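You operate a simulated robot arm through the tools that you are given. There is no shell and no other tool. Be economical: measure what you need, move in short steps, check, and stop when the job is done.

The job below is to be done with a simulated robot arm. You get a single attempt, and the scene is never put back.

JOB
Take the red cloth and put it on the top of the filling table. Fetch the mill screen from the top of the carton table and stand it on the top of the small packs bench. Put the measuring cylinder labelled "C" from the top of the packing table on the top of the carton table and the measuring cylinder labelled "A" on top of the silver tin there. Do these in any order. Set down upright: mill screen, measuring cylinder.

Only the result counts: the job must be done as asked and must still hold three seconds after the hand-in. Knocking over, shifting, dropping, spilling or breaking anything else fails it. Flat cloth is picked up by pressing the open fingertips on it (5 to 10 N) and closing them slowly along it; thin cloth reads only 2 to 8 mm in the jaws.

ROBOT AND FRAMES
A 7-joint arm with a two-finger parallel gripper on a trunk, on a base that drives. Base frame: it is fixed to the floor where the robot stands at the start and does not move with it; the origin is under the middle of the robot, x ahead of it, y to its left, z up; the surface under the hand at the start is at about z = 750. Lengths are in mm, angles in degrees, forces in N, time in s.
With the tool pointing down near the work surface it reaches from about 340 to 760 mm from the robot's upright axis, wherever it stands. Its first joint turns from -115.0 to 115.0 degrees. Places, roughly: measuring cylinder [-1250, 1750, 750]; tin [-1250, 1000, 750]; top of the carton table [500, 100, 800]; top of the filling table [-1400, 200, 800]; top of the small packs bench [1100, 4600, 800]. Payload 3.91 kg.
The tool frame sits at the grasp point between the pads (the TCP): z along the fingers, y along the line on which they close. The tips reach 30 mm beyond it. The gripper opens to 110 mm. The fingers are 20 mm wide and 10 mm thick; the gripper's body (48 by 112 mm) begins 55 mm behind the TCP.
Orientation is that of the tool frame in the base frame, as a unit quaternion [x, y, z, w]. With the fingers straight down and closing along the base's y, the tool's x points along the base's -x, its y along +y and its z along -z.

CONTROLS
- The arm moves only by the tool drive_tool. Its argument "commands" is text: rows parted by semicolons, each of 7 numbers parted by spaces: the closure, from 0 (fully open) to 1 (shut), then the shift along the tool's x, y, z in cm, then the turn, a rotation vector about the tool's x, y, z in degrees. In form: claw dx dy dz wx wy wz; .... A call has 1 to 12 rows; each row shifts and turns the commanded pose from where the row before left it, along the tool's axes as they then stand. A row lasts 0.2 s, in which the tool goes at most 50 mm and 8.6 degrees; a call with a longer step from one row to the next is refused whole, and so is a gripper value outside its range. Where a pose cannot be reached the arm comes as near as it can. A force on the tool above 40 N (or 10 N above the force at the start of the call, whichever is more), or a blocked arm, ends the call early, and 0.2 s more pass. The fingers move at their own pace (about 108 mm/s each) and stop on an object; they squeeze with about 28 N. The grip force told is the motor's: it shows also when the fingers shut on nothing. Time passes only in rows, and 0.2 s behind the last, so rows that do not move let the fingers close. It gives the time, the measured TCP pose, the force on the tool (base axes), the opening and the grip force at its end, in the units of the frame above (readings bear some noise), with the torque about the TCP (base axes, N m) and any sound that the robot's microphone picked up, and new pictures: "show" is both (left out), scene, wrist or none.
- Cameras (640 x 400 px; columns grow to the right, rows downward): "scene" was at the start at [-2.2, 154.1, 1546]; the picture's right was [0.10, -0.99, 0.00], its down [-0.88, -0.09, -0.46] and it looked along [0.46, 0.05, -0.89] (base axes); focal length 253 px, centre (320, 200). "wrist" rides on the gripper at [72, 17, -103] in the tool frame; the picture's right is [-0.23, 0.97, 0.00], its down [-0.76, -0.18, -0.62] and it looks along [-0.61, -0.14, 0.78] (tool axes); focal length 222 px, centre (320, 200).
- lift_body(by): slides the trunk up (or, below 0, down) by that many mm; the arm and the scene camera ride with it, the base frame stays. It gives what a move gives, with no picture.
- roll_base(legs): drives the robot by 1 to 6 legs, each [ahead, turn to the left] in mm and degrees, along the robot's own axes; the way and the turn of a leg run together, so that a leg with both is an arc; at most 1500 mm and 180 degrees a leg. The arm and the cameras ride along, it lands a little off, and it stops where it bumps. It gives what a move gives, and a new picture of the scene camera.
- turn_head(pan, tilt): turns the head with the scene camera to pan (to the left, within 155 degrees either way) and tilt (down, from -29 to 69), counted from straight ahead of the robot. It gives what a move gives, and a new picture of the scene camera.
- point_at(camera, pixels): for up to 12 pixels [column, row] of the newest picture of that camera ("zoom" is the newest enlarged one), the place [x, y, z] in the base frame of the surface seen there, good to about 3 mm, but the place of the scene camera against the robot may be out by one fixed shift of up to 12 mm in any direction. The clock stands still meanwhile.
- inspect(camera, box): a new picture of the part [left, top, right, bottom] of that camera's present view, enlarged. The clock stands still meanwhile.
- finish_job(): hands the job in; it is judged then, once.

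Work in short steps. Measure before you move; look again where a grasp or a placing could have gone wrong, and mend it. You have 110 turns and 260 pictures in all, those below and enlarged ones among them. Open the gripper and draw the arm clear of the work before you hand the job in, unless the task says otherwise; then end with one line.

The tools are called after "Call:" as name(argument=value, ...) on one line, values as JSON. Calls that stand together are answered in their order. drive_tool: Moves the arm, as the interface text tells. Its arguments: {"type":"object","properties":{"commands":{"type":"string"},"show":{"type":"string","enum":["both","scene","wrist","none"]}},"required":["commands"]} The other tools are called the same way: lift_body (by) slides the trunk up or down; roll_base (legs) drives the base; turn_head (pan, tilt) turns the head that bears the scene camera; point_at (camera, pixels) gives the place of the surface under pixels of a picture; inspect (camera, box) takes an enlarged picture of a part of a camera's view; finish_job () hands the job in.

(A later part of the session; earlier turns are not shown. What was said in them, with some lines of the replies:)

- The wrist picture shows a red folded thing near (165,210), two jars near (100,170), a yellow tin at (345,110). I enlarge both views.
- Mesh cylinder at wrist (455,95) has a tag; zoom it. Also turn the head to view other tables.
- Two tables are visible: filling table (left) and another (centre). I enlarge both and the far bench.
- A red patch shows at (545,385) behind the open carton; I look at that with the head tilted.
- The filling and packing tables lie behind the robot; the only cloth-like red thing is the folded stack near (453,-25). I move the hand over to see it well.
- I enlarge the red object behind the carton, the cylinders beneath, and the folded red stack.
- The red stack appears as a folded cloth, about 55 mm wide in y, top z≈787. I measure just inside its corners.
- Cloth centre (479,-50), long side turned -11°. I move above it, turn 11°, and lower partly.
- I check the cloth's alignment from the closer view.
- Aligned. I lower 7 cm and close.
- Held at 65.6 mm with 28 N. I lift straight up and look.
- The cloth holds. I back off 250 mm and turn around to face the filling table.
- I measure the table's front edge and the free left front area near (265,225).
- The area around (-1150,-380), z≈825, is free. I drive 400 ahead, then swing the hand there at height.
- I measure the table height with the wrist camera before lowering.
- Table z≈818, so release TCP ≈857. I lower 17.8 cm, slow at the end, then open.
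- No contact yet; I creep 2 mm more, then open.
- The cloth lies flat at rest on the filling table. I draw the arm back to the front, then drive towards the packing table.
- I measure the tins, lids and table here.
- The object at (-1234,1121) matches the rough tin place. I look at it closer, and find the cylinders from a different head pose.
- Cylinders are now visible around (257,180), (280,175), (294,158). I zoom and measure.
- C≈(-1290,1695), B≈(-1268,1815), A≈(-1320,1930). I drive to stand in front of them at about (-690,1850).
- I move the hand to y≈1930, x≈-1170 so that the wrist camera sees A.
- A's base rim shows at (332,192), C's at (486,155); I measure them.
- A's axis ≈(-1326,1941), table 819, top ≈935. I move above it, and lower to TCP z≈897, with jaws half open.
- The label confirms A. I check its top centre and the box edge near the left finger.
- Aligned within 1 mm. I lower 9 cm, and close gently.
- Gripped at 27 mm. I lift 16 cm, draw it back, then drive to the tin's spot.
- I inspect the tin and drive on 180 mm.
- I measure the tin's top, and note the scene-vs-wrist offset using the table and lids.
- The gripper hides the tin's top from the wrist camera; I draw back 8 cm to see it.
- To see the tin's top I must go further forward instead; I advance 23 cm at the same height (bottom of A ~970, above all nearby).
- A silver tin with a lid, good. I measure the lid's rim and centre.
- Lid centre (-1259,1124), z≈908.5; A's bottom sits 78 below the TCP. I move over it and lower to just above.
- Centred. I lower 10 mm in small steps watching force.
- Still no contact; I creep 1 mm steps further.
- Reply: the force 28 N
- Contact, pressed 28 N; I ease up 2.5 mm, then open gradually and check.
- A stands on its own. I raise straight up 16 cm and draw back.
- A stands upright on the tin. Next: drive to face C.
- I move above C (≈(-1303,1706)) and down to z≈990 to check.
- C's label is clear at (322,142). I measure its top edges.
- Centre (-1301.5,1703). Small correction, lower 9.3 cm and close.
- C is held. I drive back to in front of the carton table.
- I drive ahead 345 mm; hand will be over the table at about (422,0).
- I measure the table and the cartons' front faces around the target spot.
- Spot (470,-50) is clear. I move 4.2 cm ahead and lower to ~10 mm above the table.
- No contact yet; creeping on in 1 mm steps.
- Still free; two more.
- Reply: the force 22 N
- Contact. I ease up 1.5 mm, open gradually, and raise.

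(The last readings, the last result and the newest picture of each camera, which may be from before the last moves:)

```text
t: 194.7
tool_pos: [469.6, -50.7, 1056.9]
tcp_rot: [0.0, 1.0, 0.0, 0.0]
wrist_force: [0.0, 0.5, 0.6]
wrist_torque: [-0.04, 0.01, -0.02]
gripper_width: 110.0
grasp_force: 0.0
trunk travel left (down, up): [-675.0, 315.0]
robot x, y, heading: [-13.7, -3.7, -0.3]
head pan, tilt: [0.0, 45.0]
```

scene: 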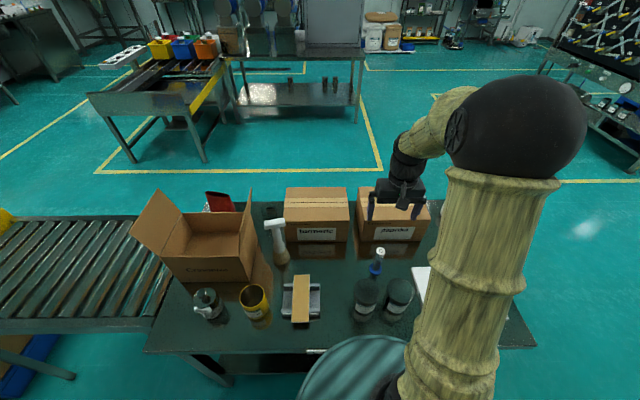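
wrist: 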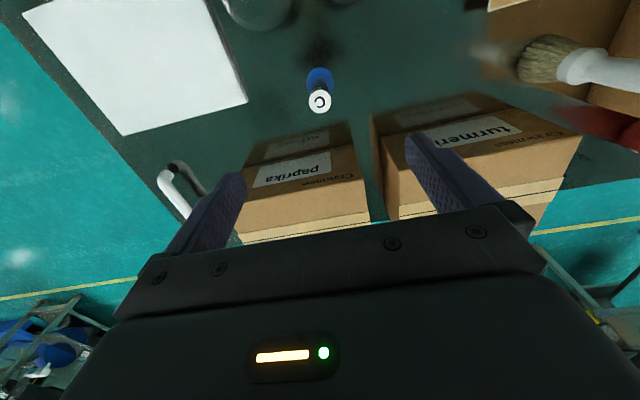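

C stands. Now to the mill screen near (336,483): retract first, then go left.

Call:
drive_tool(commands="0 4.5 0 0 0 0 0;0 4.5 0 0 0 0 0;0 4.5 0 0 0 0 0;0 4.5 2 0 0 0 0;0 0 4.5 0 0 0 0;0 0 4.5 0 0 0 0;0 0 4.5 0 0 0 0;0 0 4.5 0 0 0 0;0 0 4.5 0 0 0 0;0 0 4.5 0 0 0 0;0 0 4.5 0 0 0 0;0 0 0 0 0 0 0", show="none")

Call:
drive_tool(commands="0 0 4.5 0 0 0 0;0 0 4.5 0 0 0 0;0 0 4.5 0 0 0 0;0 0 2 0 0 0 0;0 0 0 0 0 0 0", show="both")

```text
t: 197.3
tool_pos: [288.4, 284.9, 1058.0]
tcp_rot: [0.001, 1.0, 0.0, 0.0]
wrist_force: [-0.6, 0.8, -0.7]
wrist_torque: [-0.01, 0.03, -0.02]
gripper_width: 109.8
grasp_force: 0.0
trunk travel left (down, up): [-675.0, 315.0]
robot x, y, heading: [-10.5, -5.0, -0.4]
head pan, tilt: [0.0, 45.0]
```

```text
t: 198.5
tool_pos: [288.4, 438.5, 1058.4]
tcp_rot: [0.001, 1.0, 0.0, 0.0]
wrist_force: [-0.4, -0.3, 0.2]
wrist_torque: [0.04, 0.01, 0.01]
gripper_width: 110.0
grasp_force: 0.1
trunk travel left (down, up): [-675.0, 315.0]
robot x, y, heading: [-10.2, -4.0, -0.2]
head pan, tilt: [0.0, 45.0]
```

scene: 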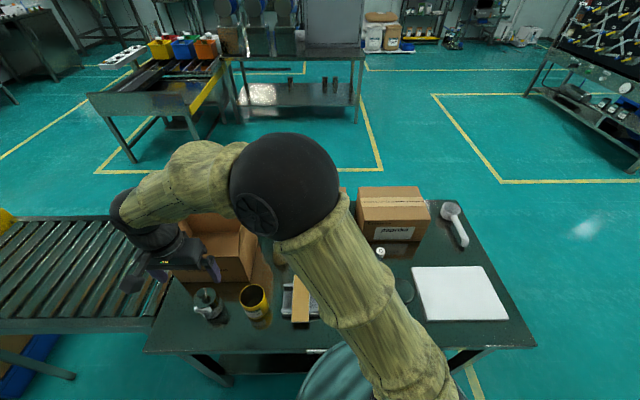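
wrist: 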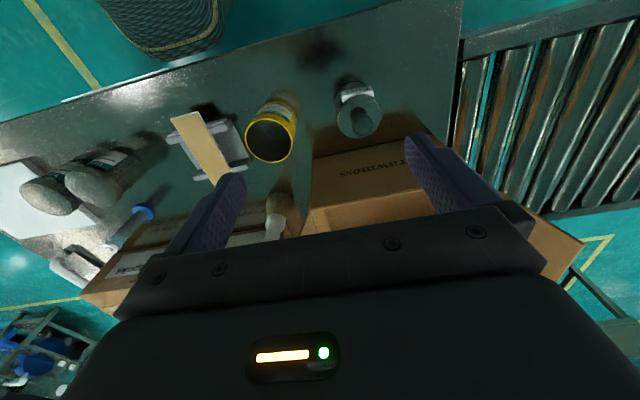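

I inspect the mill screen at (358,108) and measure it and the carton's front.

Call:
inspect(camera="wrist", box=[300, 60, 420, 160])

Call:
point_at(camera="wrist", pixels=[[359, 120], [340, 115], [378, 115], [358, 100], [357, 135], [365, 120], [340, 105], [350, 160], [400, 150], [340, 180], [355, 90], [280, 140]])

```text
4.00 times, centred on (360, 110) of wrist
```

zoom: 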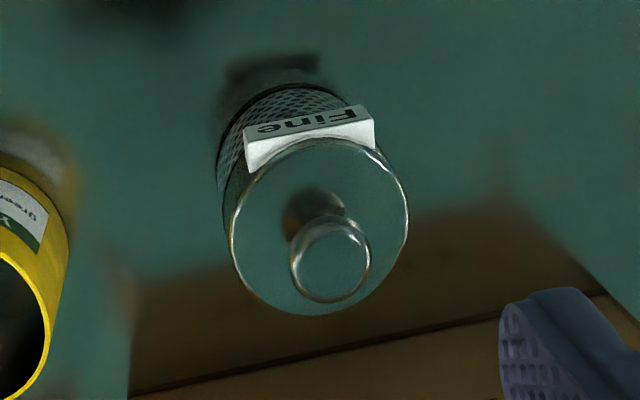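

```text
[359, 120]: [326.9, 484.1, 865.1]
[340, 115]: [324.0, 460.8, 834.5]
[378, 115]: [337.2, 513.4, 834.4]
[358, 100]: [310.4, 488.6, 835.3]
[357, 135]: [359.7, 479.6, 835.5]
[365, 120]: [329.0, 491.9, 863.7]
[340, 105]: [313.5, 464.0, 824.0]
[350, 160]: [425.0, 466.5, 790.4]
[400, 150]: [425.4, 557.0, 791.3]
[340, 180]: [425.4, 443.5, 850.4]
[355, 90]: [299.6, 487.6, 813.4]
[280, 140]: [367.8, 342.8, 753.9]
```

Mill screen: axis ≈(331,487), plate z 835, knob top 865, radius ≈29. I move above it and lower to TCP 905, then check.

Call:
drive_tool(commands="0 -2.2 2.4 0 0 0 0;0 -2.1 2.4 0 0 0 0;0 0 0 0 0 0 0;0 0 0 4.5 0 0 0;0 0 0 4.5 0 0 0;0 0 0 4.5 0 0 0;0 0 0 1.7 0 0 0;0 0 0 0 0 0 0", show="both")

```text
t: 200.3
tool_pos: [332.3, 487.2, 905.7]
tcp_rot: [0.001, 1.0, 0.0, 0.0]
wrist_force: [0.0, 0.2, 0.7]
wrist_torque: [0.02, -0.01, -0.04]
gripper_width: 110.1
grasp_force: 0.1
trunk travel left (down, up): [-675.0, 315.0]
robot x, y, heading: [-13.5, -0.3, -0.5]
head pan, tilt: [0.0, 45.0]
```

scene: 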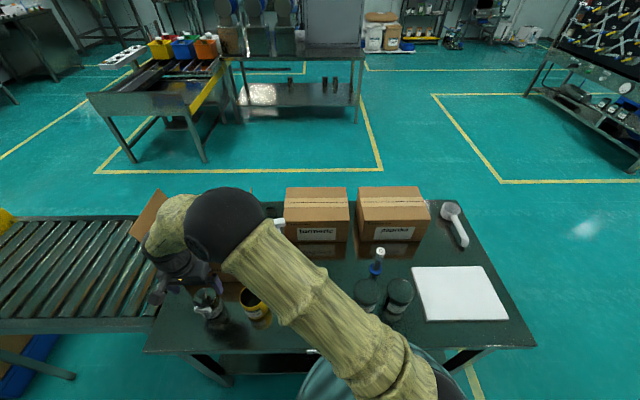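
wrist: 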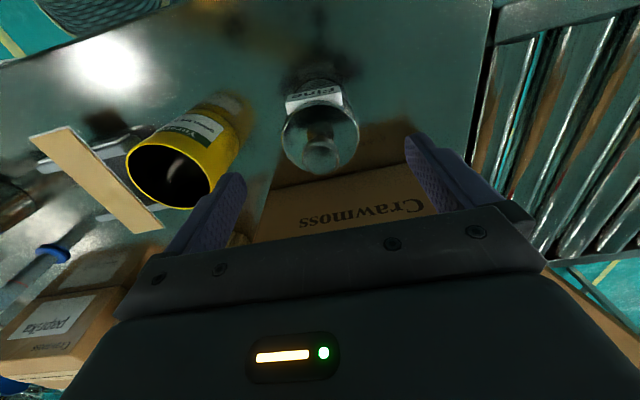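

I check the lid's edges and knob from here.

Call:
point_at(camera="wrist", pixels=[[287, 140], [355, 130], [318, 108], [322, 165], [325, 148], [200, 110], [320, 95]])

```text
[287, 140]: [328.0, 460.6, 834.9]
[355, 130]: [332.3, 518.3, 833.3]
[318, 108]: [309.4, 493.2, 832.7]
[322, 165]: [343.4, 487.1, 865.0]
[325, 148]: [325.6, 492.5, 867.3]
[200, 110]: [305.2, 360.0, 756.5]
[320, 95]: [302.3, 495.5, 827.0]
```

Centre ≈(331,489.5). I shift 2.5 mm, lower 8.7 cm (body stays above the knob), and close.

Call:
drive_tool(commands="0 0.1 0.25 3 0 0 0;0 0 0 3.5 0 0 0;0 0 0 2.2 0 0 0;0 0 0 0 0 0 0;0.25 0 0 0 0 0 0;0.4 0 0 0 0 0 0;0.6 0 0 0 0 0 0;1 0 0 0 0 0 0;1 0 0 0 0 0 0", show="wrist")

```text
t: 202.3
tool_pos: [332.2, 488.8, 818.5]
tcp_rot: [0.001, 1.0, 0.001, 0.0]
wrist_force: [0.8, -1.0, -0.4]
wrist_torque: [0.04, 0.02, -0.04]
gripper_width: 65.1
grasp_force: 28.3
trunk travel left (down, up): [-675.0, 315.0]
robot x, y, heading: [-12.5, -3.8, -0.4]
head pan, tilt: [0.0, 45.0]
```

wrist: 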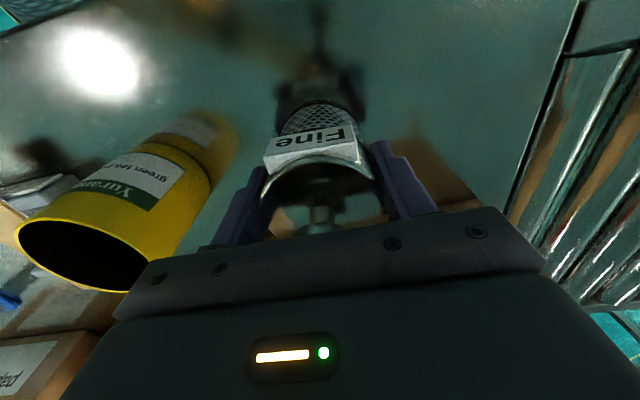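

Gripped (65 mm, 28 N). I lift 22 cm and check.

Call:
drive_tool(commands="1 0 0 -1 0 0 0;1 0 0 -3 0 0 0;1 0 0 -4.5 0 0 0;1 0 0 -4.5 0 0 0;1 0 0 -4.5 0 0 0;1 0 0 -4.5 0 0 0;1 0 0 0 0 0 0", show="both")

```text
t: 203.9
tool_pos: [331.6, 489.2, 1038.6]
tcp_rot: [0.001, 1.0, 0.0, -0.001]
wrist_force: [0.9, -0.6, -3.2]
wrist_torque: [-0.01, -0.01, -0.03]
gripper_width: 65.3
grasp_force: 27.9
trunk travel left (down, up): [-675.0, 315.0]
robot x, y, heading: [-11.3, -2.1, -0.3]
head pan, tilt: [0.0, 45.0]
```

scene: 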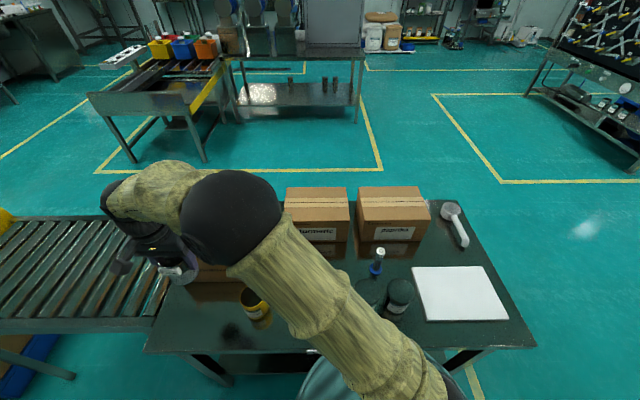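
wrist: 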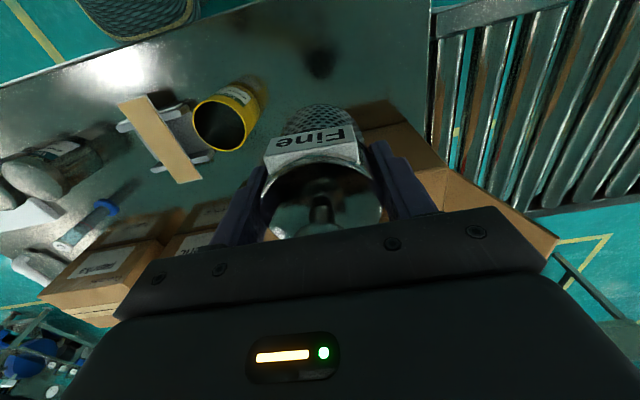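

Held securely. I back off 360 mm, bring the arm to the front, then turn left 90° to look down the route.

Call:
roll_base(legs=[[-360, 0]])

Call:
drive_tool(commands="1 -1 -4.5 0 0 0 0;1 -1 -4.5 0 0 0 0;1 -1 -4.5 0 0 0 0;1 -1 -4.5 0 0 0 0;1 -1 -4.5 0 0 0 0;1 -1 -4.5 0 0 0 0;1 -1 -4.5 0 0 0 0;1 -1 -4.5 0 0 0 0;1 -1 -4.5 0 0 0 0;1 -1 -4.5 0 0 0 0;1 -1 -4.5 0 0 0 0;1 0 0 0 0 0 0", show="none")

Call:
roll_base(legs=[[0, 90]])

Call:
turn_head(pan=0, tilt=22)

```text
t: 206.6
tool_pos: [-32.8, 492.2, 1038.1]
tcp_rot: [-0.002, 1.0, 0.0, 0.0]
wrist_force: [-0.3, 0.1, -3.4]
wrist_torque: [0.03, -0.02, -0.05]
gripper_width: 65.1
grasp_force: 28.1
trunk travel left (down, up): [-675.0, 315.0]
robot x, y, heading: [-373.2, -2.4, 0.1]
head pan, tilt: [0.0, 45.0]
```

scene: 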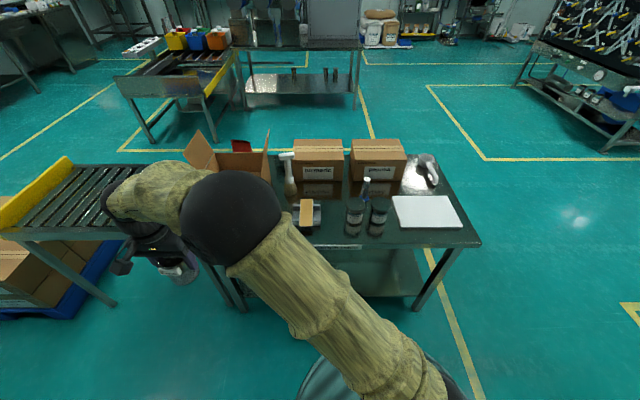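

```text
t: 209.2
tool_pos: [81.8, -3.3, 1039.3]
tcp_rot: [-0.002, 1.0, 0.0, 0.001]
wrist_force: [-0.2, 0.1, -3.7]
wrist_torque: [0.0, 0.01, -0.02]
gripper_width: 65.3
grasp_force: 27.9
trunk travel left (down, up): [-675.0, 315.0]
robot x, y, heading: [-373.4, -5.4, 0.1]
head pan, tilt: [0.0, 45.0]
```

```text
t: 215.1
tool_pos: [-372.4, 449.9, 1037.8]
tcp_rot: [0.708, -0.706, 0.0, 0.0]
wrist_force: [-0.2, 0.5, -3.4]
wrist_torque: [-0.03, 0.01, -0.02]
gripper_width: 65.1
grasp_force: 27.9
trunk travel left (down, up): [-675.0, 315.0]
robot x, y, heading: [-370.6, -2.5, 90.2]
head pan, tilt: [0.0, 45.0]
```

scene: 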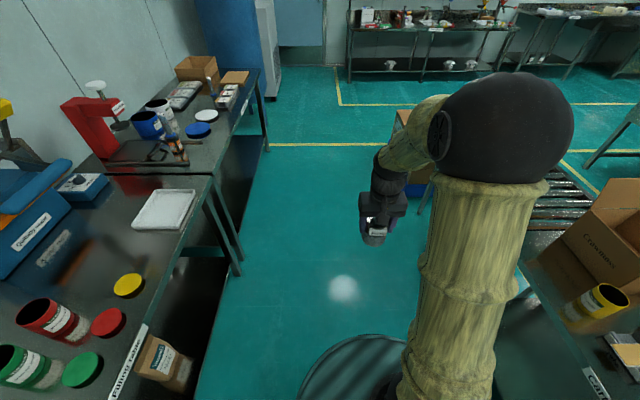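

```text
t: 216.0
tool_pos: [-372.1, 450.4, 1038.8]
tcp_rot: [0.708, -0.706, 0.0, 0.0]
wrist_force: [-0.3, -0.1, -3.8]
wrist_torque: [-0.04, -0.01, 0.0]
gripper_width: 65.2
grasp_force: 28.1
trunk travel left (down, up): [-675.0, 315.0]
robot x, y, heading: [-372.1, -2.9, 90.3]
head pan, tilt: [0.0, 22.0]
```

scene: 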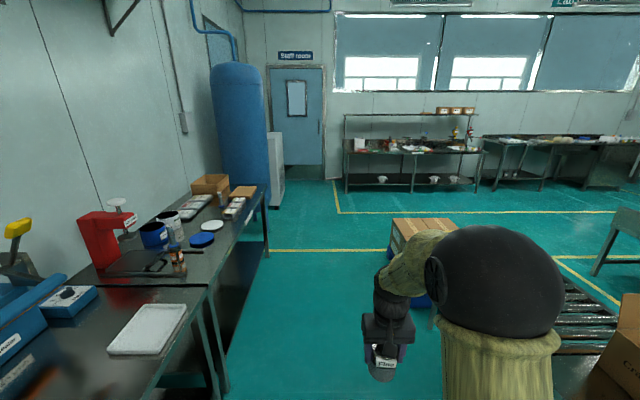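

I measure pallet corner, bench edges; also verify A on the tin from here.

Call:
point_at(camera="scene", pixels=[[394, 240], [392, 220], [352, 152], [412, 153], [478, 152], [391, 225], [410, 185], [440, 218], [395, 250]])

Call:
inspect(camera="scene", box=[130, 190, 250, 290])

Call:
inspect(camera="scene", box=[335, 100, 495, 200])

```text
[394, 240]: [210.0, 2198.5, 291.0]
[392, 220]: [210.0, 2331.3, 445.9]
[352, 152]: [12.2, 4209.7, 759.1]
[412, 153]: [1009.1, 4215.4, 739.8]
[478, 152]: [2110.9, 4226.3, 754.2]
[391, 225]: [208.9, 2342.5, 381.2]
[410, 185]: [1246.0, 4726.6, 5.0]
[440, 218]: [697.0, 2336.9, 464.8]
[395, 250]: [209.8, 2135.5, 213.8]
```

```text
4.00 times, centred on (190, 240) of scene
```

zoom: 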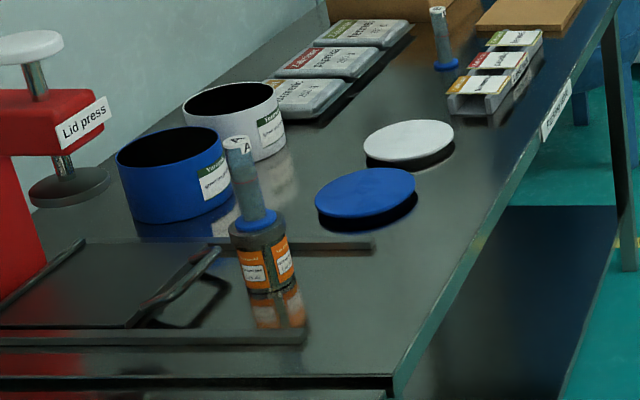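

```text
4.00 times, centred on (415, 150) of scene
```

zoom: 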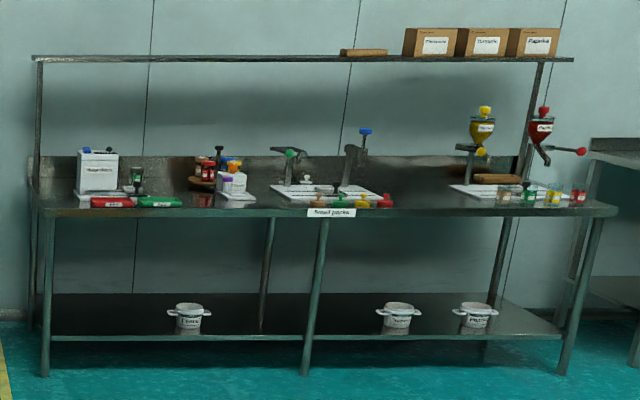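

A stands on the tin. Bench front edge at y≈4215, z≈755. I drive 2900 along the aisle (pallet edge at x=209 is clear), then look.

Call:
roll_base(legs=[[1450, 0], [1450, 0]])

Call:
turn_head(pan=-50, tilt=35)

```text
t: 232.5
tool_pos: [-364.4, 3350.4, 1038.7]
tcp_rot: [-0.707, 0.707, 0.0, 0.0]
wrist_force: [0.8, 0.0, -2.4]
wrist_torque: [-0.03, 0.0, 0.01]
gripper_width: 65.3
grasp_force: 28.3
trunk travel left (down, up): [-675.0, 315.0]
robot x, y, heading: [-362.1, 2896.8, 90.0]
head pan, tilt: [0.0, 22.0]
```

scene: 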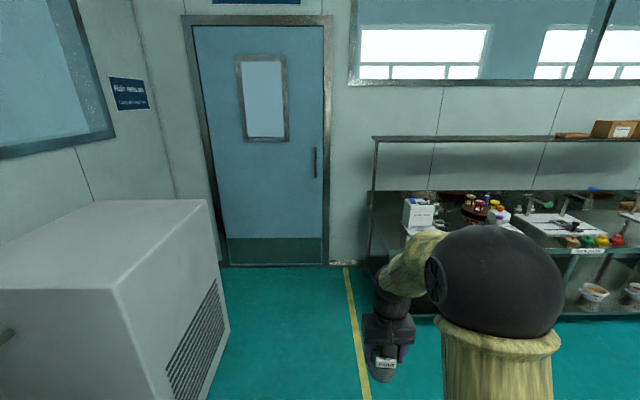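

```text
t: 233.7
tool_pos: [-363.3, 3351.2, 1040.3]
tcp_rot: [-0.707, 0.707, 0.001, 0.0]
wrist_force: [0.4, 0.4, -2.8]
wrist_torque: [-0.02, 0.02, -0.03]
gripper_width: 65.2
grasp_force: 28.2
trunk travel left (down, up): [-675.0, 315.0]
robot x, y, heading: [-363.1, 2896.6, 89.6]
head pan, tilt: [-50.0, 35.0]
```

scene: 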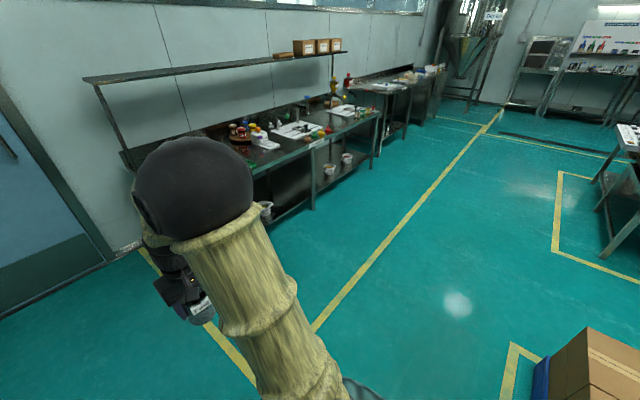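

The floor ahead to the right is free. I go to about (840,3450) facing the bench.

Call:
roll_base(legs=[[550, 0], [0, -89.8], [1200, 0], [0, 90]])

Call:
turn_head(pan=8, tilt=35)

```text
t: 255.1
tool_pos: [839.5, 3886.7, 1038.5]
tcp_rot: [-0.706, 0.708, 0.001, 0.001]
wrist_force: [0.0, -0.1, -3.7]
wrist_torque: [-0.05, 0.0, -0.04]
gripper_width: 65.0
grasp_force: 28.2
trunk travel left (down, up): [-675.0, 315.0]
robot x, y, heading: [833.4, 3436.3, 89.5]
head pan, tilt: [-50.0, 35.0]
```

scene: 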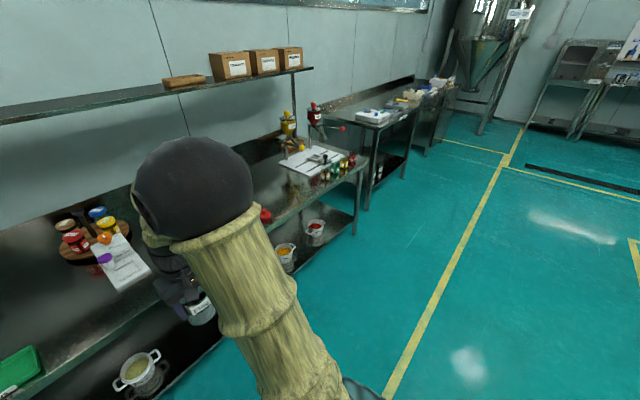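

```text
t: 256.4
tool_pos: [839.2, 3885.2, 1040.0]
tcp_rot: [-0.706, 0.708, -0.001, 0.0]
wrist_force: [-0.6, 0.6, -3.3]
wrist_torque: [-0.01, -0.02, 0.01]
gripper_width: 65.3
grasp_force: 28.1
trunk travel left (down, up): [-675.0, 315.0]
robot x, y, heading: [834.9, 3433.2, 89.7]
head pan, tilt: [8.0, 35.0]
```

scene: 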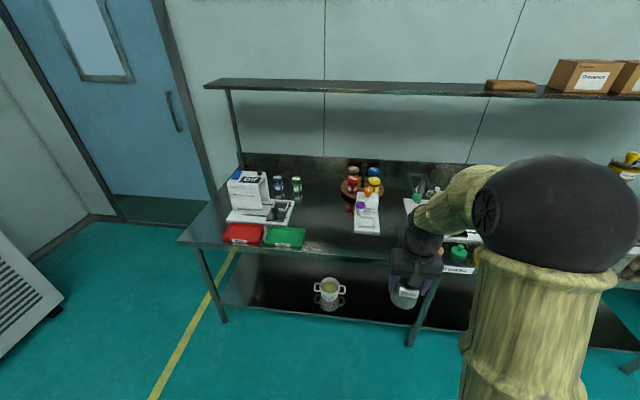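

A free area appears around (325,230). I measure it.

Call:
point_at(camera="scene", pixels=[[325, 235], [325, 215], [303, 240], [355, 228], [325, 250], [340, 205], [310, 215], [385, 235], [385, 250]])

Call:
inspect(camera="scene", box=[220, 150, 460, 300])

```text
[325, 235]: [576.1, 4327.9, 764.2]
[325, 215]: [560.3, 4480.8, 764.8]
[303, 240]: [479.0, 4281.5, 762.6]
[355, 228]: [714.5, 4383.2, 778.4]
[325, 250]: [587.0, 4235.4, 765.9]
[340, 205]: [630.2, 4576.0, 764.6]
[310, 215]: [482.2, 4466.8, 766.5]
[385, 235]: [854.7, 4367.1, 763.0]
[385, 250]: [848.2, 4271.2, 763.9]
```

```text
2.67 times, centred on (340, 225) of scene
```

zoom: 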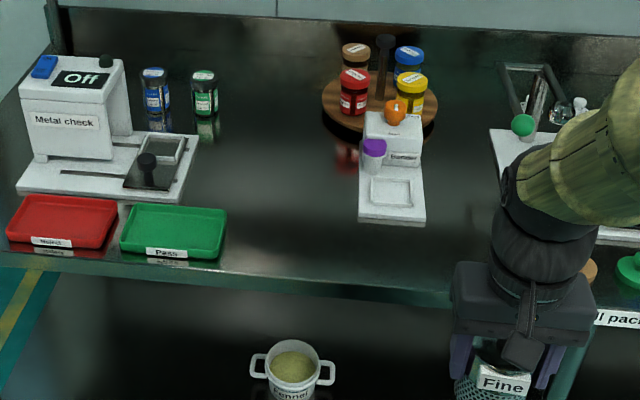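

Target (585,4350), table z≈758. I move the hand 25 cm left first, then drive 420 ahead.

Call:
drive_tool(commands="1 0 4.2 0 0 0 0;1 0 4.2 0 0 0 0;1 0 4.2 0 0 0 0;1 0 4.2 0 0 0 0;1 0 4.2 0 0 0 0;1 0 4.2 0 0 0 0;1 0 0 0 0 0 0", show="none")

Call:
point_at(camera="scene", pixels=[[330, 88], [330, 82]])

Call:
roll_base(legs=[[420, 0]])

Call:
drive_tool(commands="1 0 0 0 0 0 0", show="wrist")

```text
t: 258.0
tool_pos: [586.2, 3887.6, 1038.9]
tcp_rot: [-0.706, 0.708, 0.001, 0.0]
wrist_force: [0.8, 0.1, -2.9]
wrist_torque: [0.01, 0.02, 0.01]
gripper_width: 65.3
grasp_force: 28.4
trunk travel left (down, up): [-675.0, 315.0]
robot x, y, heading: [838.7, 3431.4, 89.6]
head pan, tilt: [8.0, 35.0]
```

```text
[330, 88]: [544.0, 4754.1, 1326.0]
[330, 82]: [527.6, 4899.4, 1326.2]
```

```text
t: 260.9
tool_pos: [589.2, 4305.3, 1038.4]
tcp_rot: [-0.706, 0.708, -0.001, 0.0]
wrist_force: [-0.3, -0.2, -3.8]
wrist_torque: [-0.03, -0.03, -0.01]
gripper_width: 65.4
grasp_force: 27.5
trunk travel left (down, up): [-675.0, 315.0]
robot x, y, heading: [840.2, 3855.8, 89.6]
head pan, tilt: [8.0, 35.0]
```

scene: 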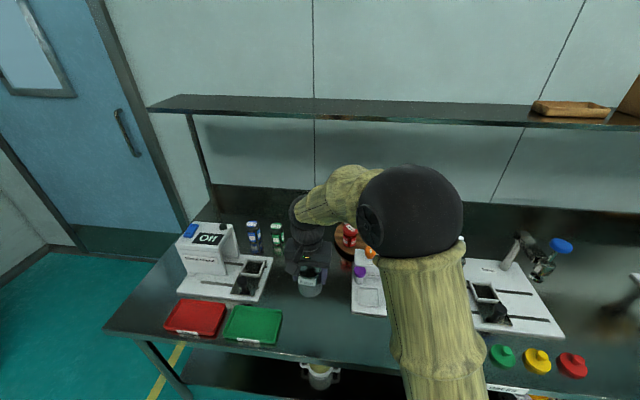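

```text
t: 261.3
tool_pos: [588.6, 4304.4, 1037.5]
tcp_rot: [-0.706, 0.708, -0.001, -0.001]
wrist_force: [-0.1, -0.2, -3.4]
wrist_torque: [-0.03, 0.01, 0.02]
gripper_width: 65.4
grasp_force: 27.7
trunk travel left (down, up): [-675.0, 315.0]
robot x, y, heading: [839.1, 3852.9, 89.6]
head pan, tilt: [8.0, 35.0]
```

wrist: 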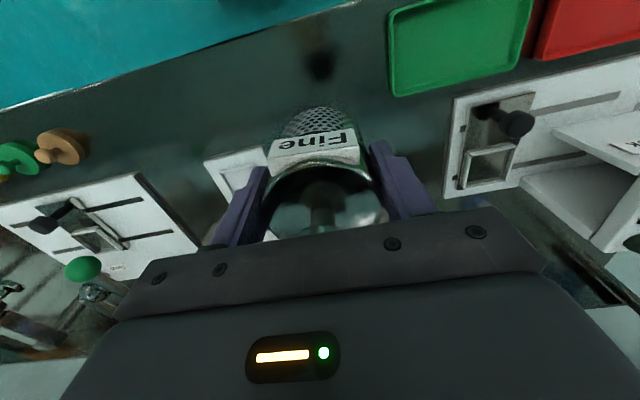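

I measure the table height and neighbours around the spot.

Call:
point_at(camera="wrist", pixels=[[320, 85], [260, 130], [210, 165], [262, 150], [395, 90], [392, 50], [448, 195], [452, 120], [400, 130], [420, 150]])

```text
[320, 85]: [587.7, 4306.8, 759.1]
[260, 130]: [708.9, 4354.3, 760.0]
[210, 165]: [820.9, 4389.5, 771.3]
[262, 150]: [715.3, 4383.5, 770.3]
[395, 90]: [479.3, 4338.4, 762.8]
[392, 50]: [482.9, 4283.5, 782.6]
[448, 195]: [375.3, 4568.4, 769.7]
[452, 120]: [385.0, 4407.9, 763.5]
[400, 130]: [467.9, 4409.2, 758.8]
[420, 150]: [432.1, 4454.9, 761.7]
```

Free between x≈483 and ≈700; table z 759.5, so TCP at release ≈829. I go 4 cm ahead and lower to ~839.

Call:
drive_tool(commands="1 -4 -0.3 0 0 0 0;1 0 0 4.5 0 0 0;1 0 0 4.5 0 0 0;1 0 0 4.5 0 0 0;1 0 0 4.5 0 0 0;1 0 0 1.8 0 0 0;1 0 0 0 0 0 0", show="both")

Call:
drive_tool(commands="1 0 0 0.4 0 0 0;1 0 0 0.2 0 0 0;1 0 0 0.1 0 0 0;1 0 0 0 0 0 0", show="none")

Call:
drive_tool(commands="1 0 0 0.15 0 0 0;1 0 0 0 0 0 0", show="none")

```text
t: 262.9
tool_pos: [592.9, 4344.8, 839.3]
tcp_rot: [-0.706, 0.708, 0.0, 0.0]
wrist_force: [0.7, 0.2, -2.3]
wrist_torque: [-0.02, 0.02, 0.0]
gripper_width: 65.5
grasp_force: 27.7
trunk travel left (down, up): [-675.0, 315.0]
robot x, y, heading: [839.5, 3851.1, 89.7]
head pan, tilt: [8.0, 35.0]
```

scene: 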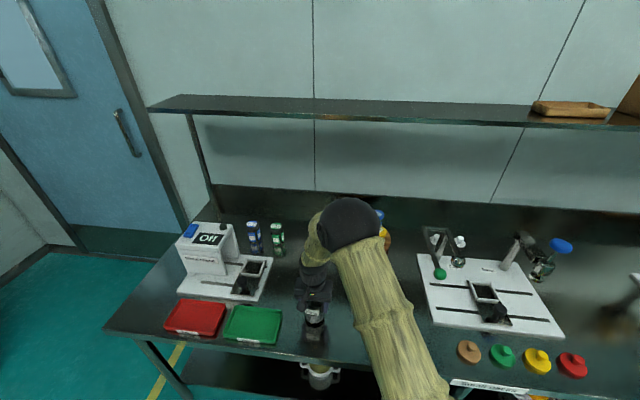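
wrist: 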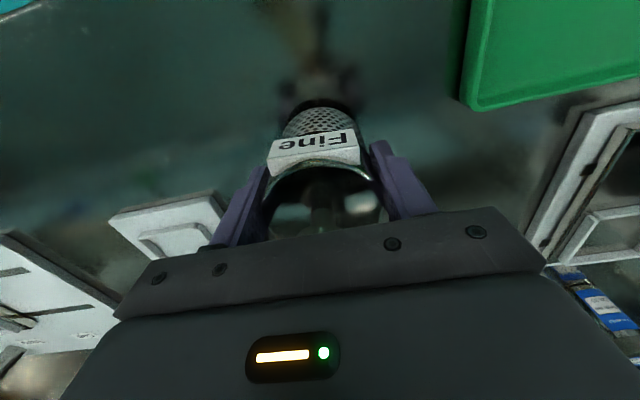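

```text
t: 263.9
tool_pos: [592.2, 4344.9, 832.5]
tcp_rot: [-0.706, 0.708, 0.0, -0.001]
wrist_force: [-1.3, 0.4, -3.2]
wrist_torque: [0.0, 0.0, 0.01]
gripper_width: 65.5
grasp_force: 27.8
trunk travel left (down, up): [-675.0, 315.0]
robot x, y, heading: [839.1, 3851.5, 89.6]
head pan, tilt: [8.0, 35.0]
```

```text
t: 264.5
tool_pos: [591.9, 4344.0, 831.7]
tcp_rot: [-0.706, 0.708, 0.0, 0.0]
wrist_force: [-0.3, 0.7, -2.6]
wrist_torque: [0.01, -0.02, 0.0]
gripper_width: 65.6
grasp_force: 27.6
trunk travel left (down, up): [-675.0, 315.0]
robot x, y, heading: [840.5, 3853.1, 89.8]
head pan, tilt: [8.0, 35.0]
```

Not yet touching; creeping on.

Call:
drive_tool(commands="1 0 0 0.1 0 0 0;1 0 0 0 0 0 0", show="none")

Call:
drive_tool(commands="1 0 0 0.1 0 0 0;1 0 0 0 0 0 0", show="none")

Call:
drive_tool(commands="1 0 0 0.1 0 0 0;1 0 0 0 0 0 0", show="none")

```text
t: 265.1
tool_pos: [592.3, 4343.2, 831.2]
tcp_rot: [-0.706, 0.708, 0.001, 0.0]
wrist_force: [-0.3, -0.1, -3.8]
wrist_torque: [0.01, -0.02, 0.0]
gripper_width: 65.5
grasp_force: 28.6
trunk travel left (down, up): [-675.0, 315.0]
robot x, y, heading: [836.7, 3854.8, 89.6]
head pan, tilt: [8.0, 35.0]
```

```text
t: 265.7
tool_pos: [592.3, 4344.1, 829.7]
tcp_rot: [-0.707, 0.708, -0.001, 0.0]
wrist_force: [0.2, -0.2, -3.6]
wrist_torque: [-0.01, -0.01, 0.0]
gripper_width: 65.3
grasp_force: 27.8
trunk travel left (down, up): [-675.0, 315.0]
robot x, y, heading: [842.1, 3847.0, 89.6]
head pan, tilt: [8.0, 35.0]
```

```text
t: 266.3
tool_pos: [592.2, 4345.0, 828.1]
tcp_rot: [-0.707, 0.707, 0.001, 0.0]
wrist_force: [1.0, -1.0, 0.6]
wrist_torque: [0.03, -0.01, 0.01]
gripper_width: 65.3
grasp_force: 28.0
trunk travel left (down, up): [-675.0, 315.0]
robot x, y, heading: [839.5, 3850.7, 89.7]
head pan, tilt: [8.0, 35.0]
```

The force reading jumped from -3.6 to +0.6 N: touching. I open gradually and look.

Call:
drive_tool(commands="1 0 0 0 0 0 0;0.38 0 0 0 0 0 0;0.34 0 0 0 0 0 0;0.25 0 0 0 0 0 0;0.15 0 0 0 0 0 0;0.15 0 0 0 0 0 0", show="wrist")

```text
t: 267.7
tool_pos: [592.5, 4343.3, 829.1]
tcp_rot: [-0.707, 0.708, 0.0, 0.0]
wrist_force: [-0.3, 1.2, -0.4]
wrist_torque: [0.02, 0.02, -0.01]
gripper_width: 93.6
grasp_force: 0.0
trunk travel left (down, up): [-675.0, 315.0]
robot x, y, heading: [841.0, 3851.4, 89.7]
head pan, tilt: [8.0, 35.0]
```

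wrist: 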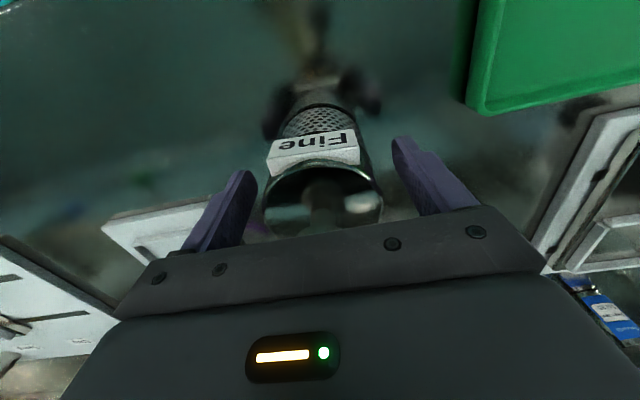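

It stands free. I raise straight up and draw back, then check.

Call:
drive_tool(commands="0.15 0 0 -2 0 0 0;0.15 0 0 -4 0 0 0;0.15 0 0 -4 0 0 0;0.15 0 0 -4.5 0 0 0;0.15 0 0 -4.5 0 0 0;0 4 0 -2 0 0 0;0 4 0 0 0 0 0;0 4 0 0 0 0 0;0 0 0 0 0 0 0", show="scene")

Call:
roll_base(legs=[[-300, 0]])

Call:
inspect(camera="scene", box=[200, 160, 440, 310])

```text
t: 269.7
tool_pos: [592.5, 4225.3, 1039.2]
tcp_rot: [-0.707, 0.708, 0.0, 0.0]
wrist_force: [-0.5, 0.4, -0.4]
wrist_torque: [0.0, -0.03, 0.02]
gripper_width: 110.1
grasp_force: 0.0
trunk travel left (down, up): [-675.0, 315.0]
robot x, y, heading: [840.9, 3851.7, 89.8]
head pan, tilt: [8.0, 35.0]
```

scene: 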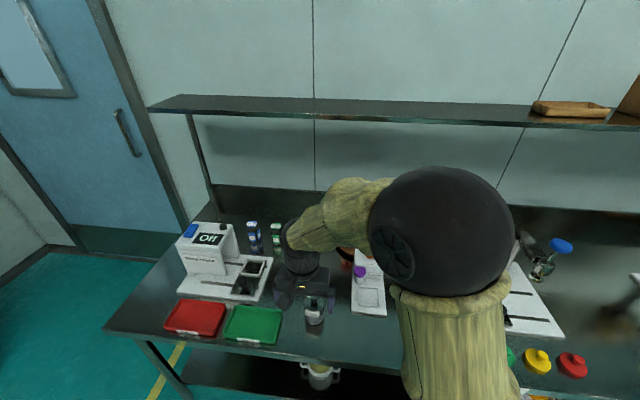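

```text
t: 272.1
tool_pos: [589.6, 3921.2, 1039.0]
tcp_rot: [-0.707, 0.708, -0.001, 0.0]
wrist_force: [0.3, -0.5, 0.4]
wrist_torque: [-0.03, -0.02, -0.01]
gripper_width: 110.3
grasp_force: 0.1
trunk travel left (down, up): [-675.0, 315.0]
robot x, y, heading: [840.0, 3550.1, 89.7]
head pan, tilt: [8.0, 35.0]
```

scene: 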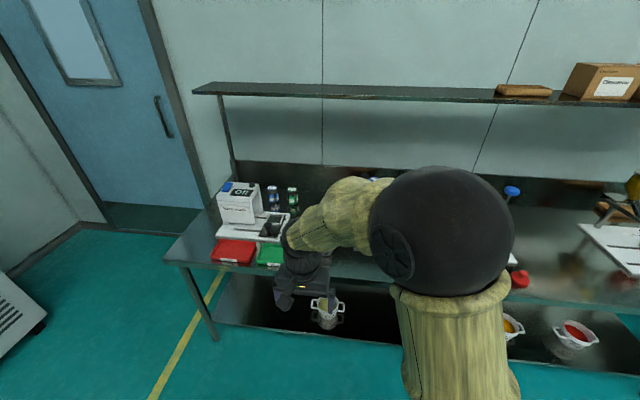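

```text
2.67 times, centred on (320, 235) of scene
```

zoom: 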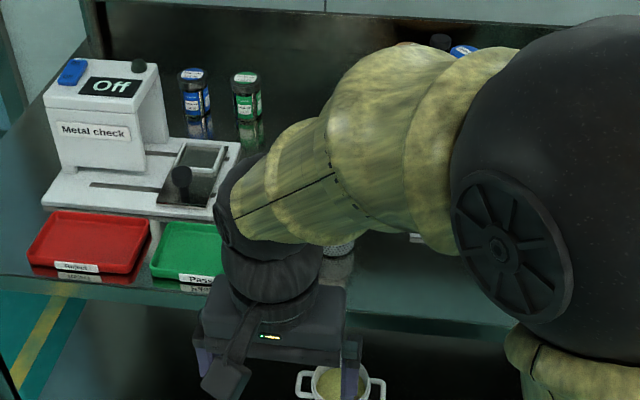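

The arm hides the screen now; I swing the hand to the right and look once more.

Call:
drive_tool(commands="0 0 -4.5 0 0 0 0;0 0 -4.5 0 0 0 0;0 0 -4.5 0 0 0 0;0 0 -4.5 0 0 0 0;0 0 -4.5 0 0 0 0;0 0 -4.5 0 0 0 0;0 0 -4.5 0 0 0 0;0 0 -4.5 0 0 0 0;0 0 0 0 0 0 0", show="scene")

Call:
inspect(camera="scene", box=[200, 160, 440, 310])

```text
t: 274.1
tool_pos: [951.1, 3920.5, 1039.4]
tcp_rot: [-0.706, 0.708, 0.0, 0.0]
wrist_force: [-0.1, 0.0, 0.4]
wrist_torque: [-0.01, -0.03, -0.01]
gripper_width: 109.9
grasp_force: 0.0
trunk travel left (down, up): [-675.0, 315.0]
robot x, y, heading: [837.1, 3547.6, 89.5]
head pan, tilt: [8.0, 35.0]
```

scene: 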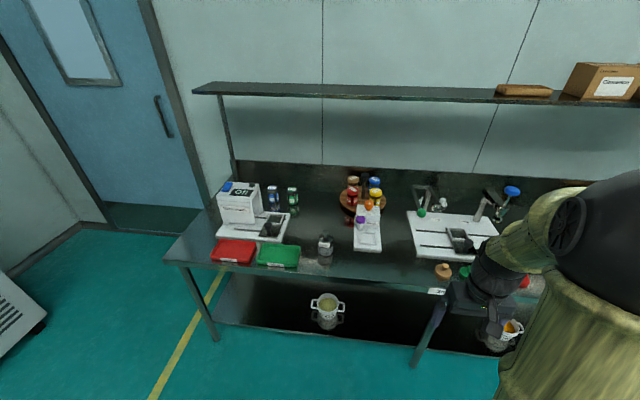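

```text
2.67 times, centred on (320, 235) of scene
```

zoom: 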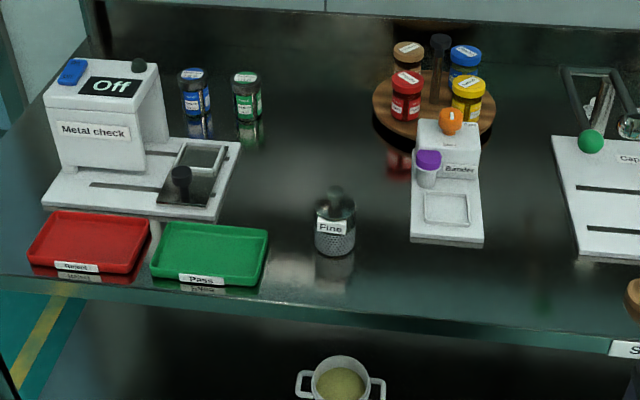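

The mill screen stands upright on the bench at (592,4344), the arm is clear and the gripper is open. All four placings are done, so I hand in.

Call:
finish_job()

```text
The job is handed in.
```

The job is handed in: the red cloth is on the filling table, cylinder A is on the silver tin on the packing table, cylinder C is on the carton table, and the mill screen is on the small packs bench. The cylinders and the screen were standing upright when I last looked. "The silver tin there" could also mean the carton table, which has two silver tins. I used the one on the packing table because it matches the place given for the tin.
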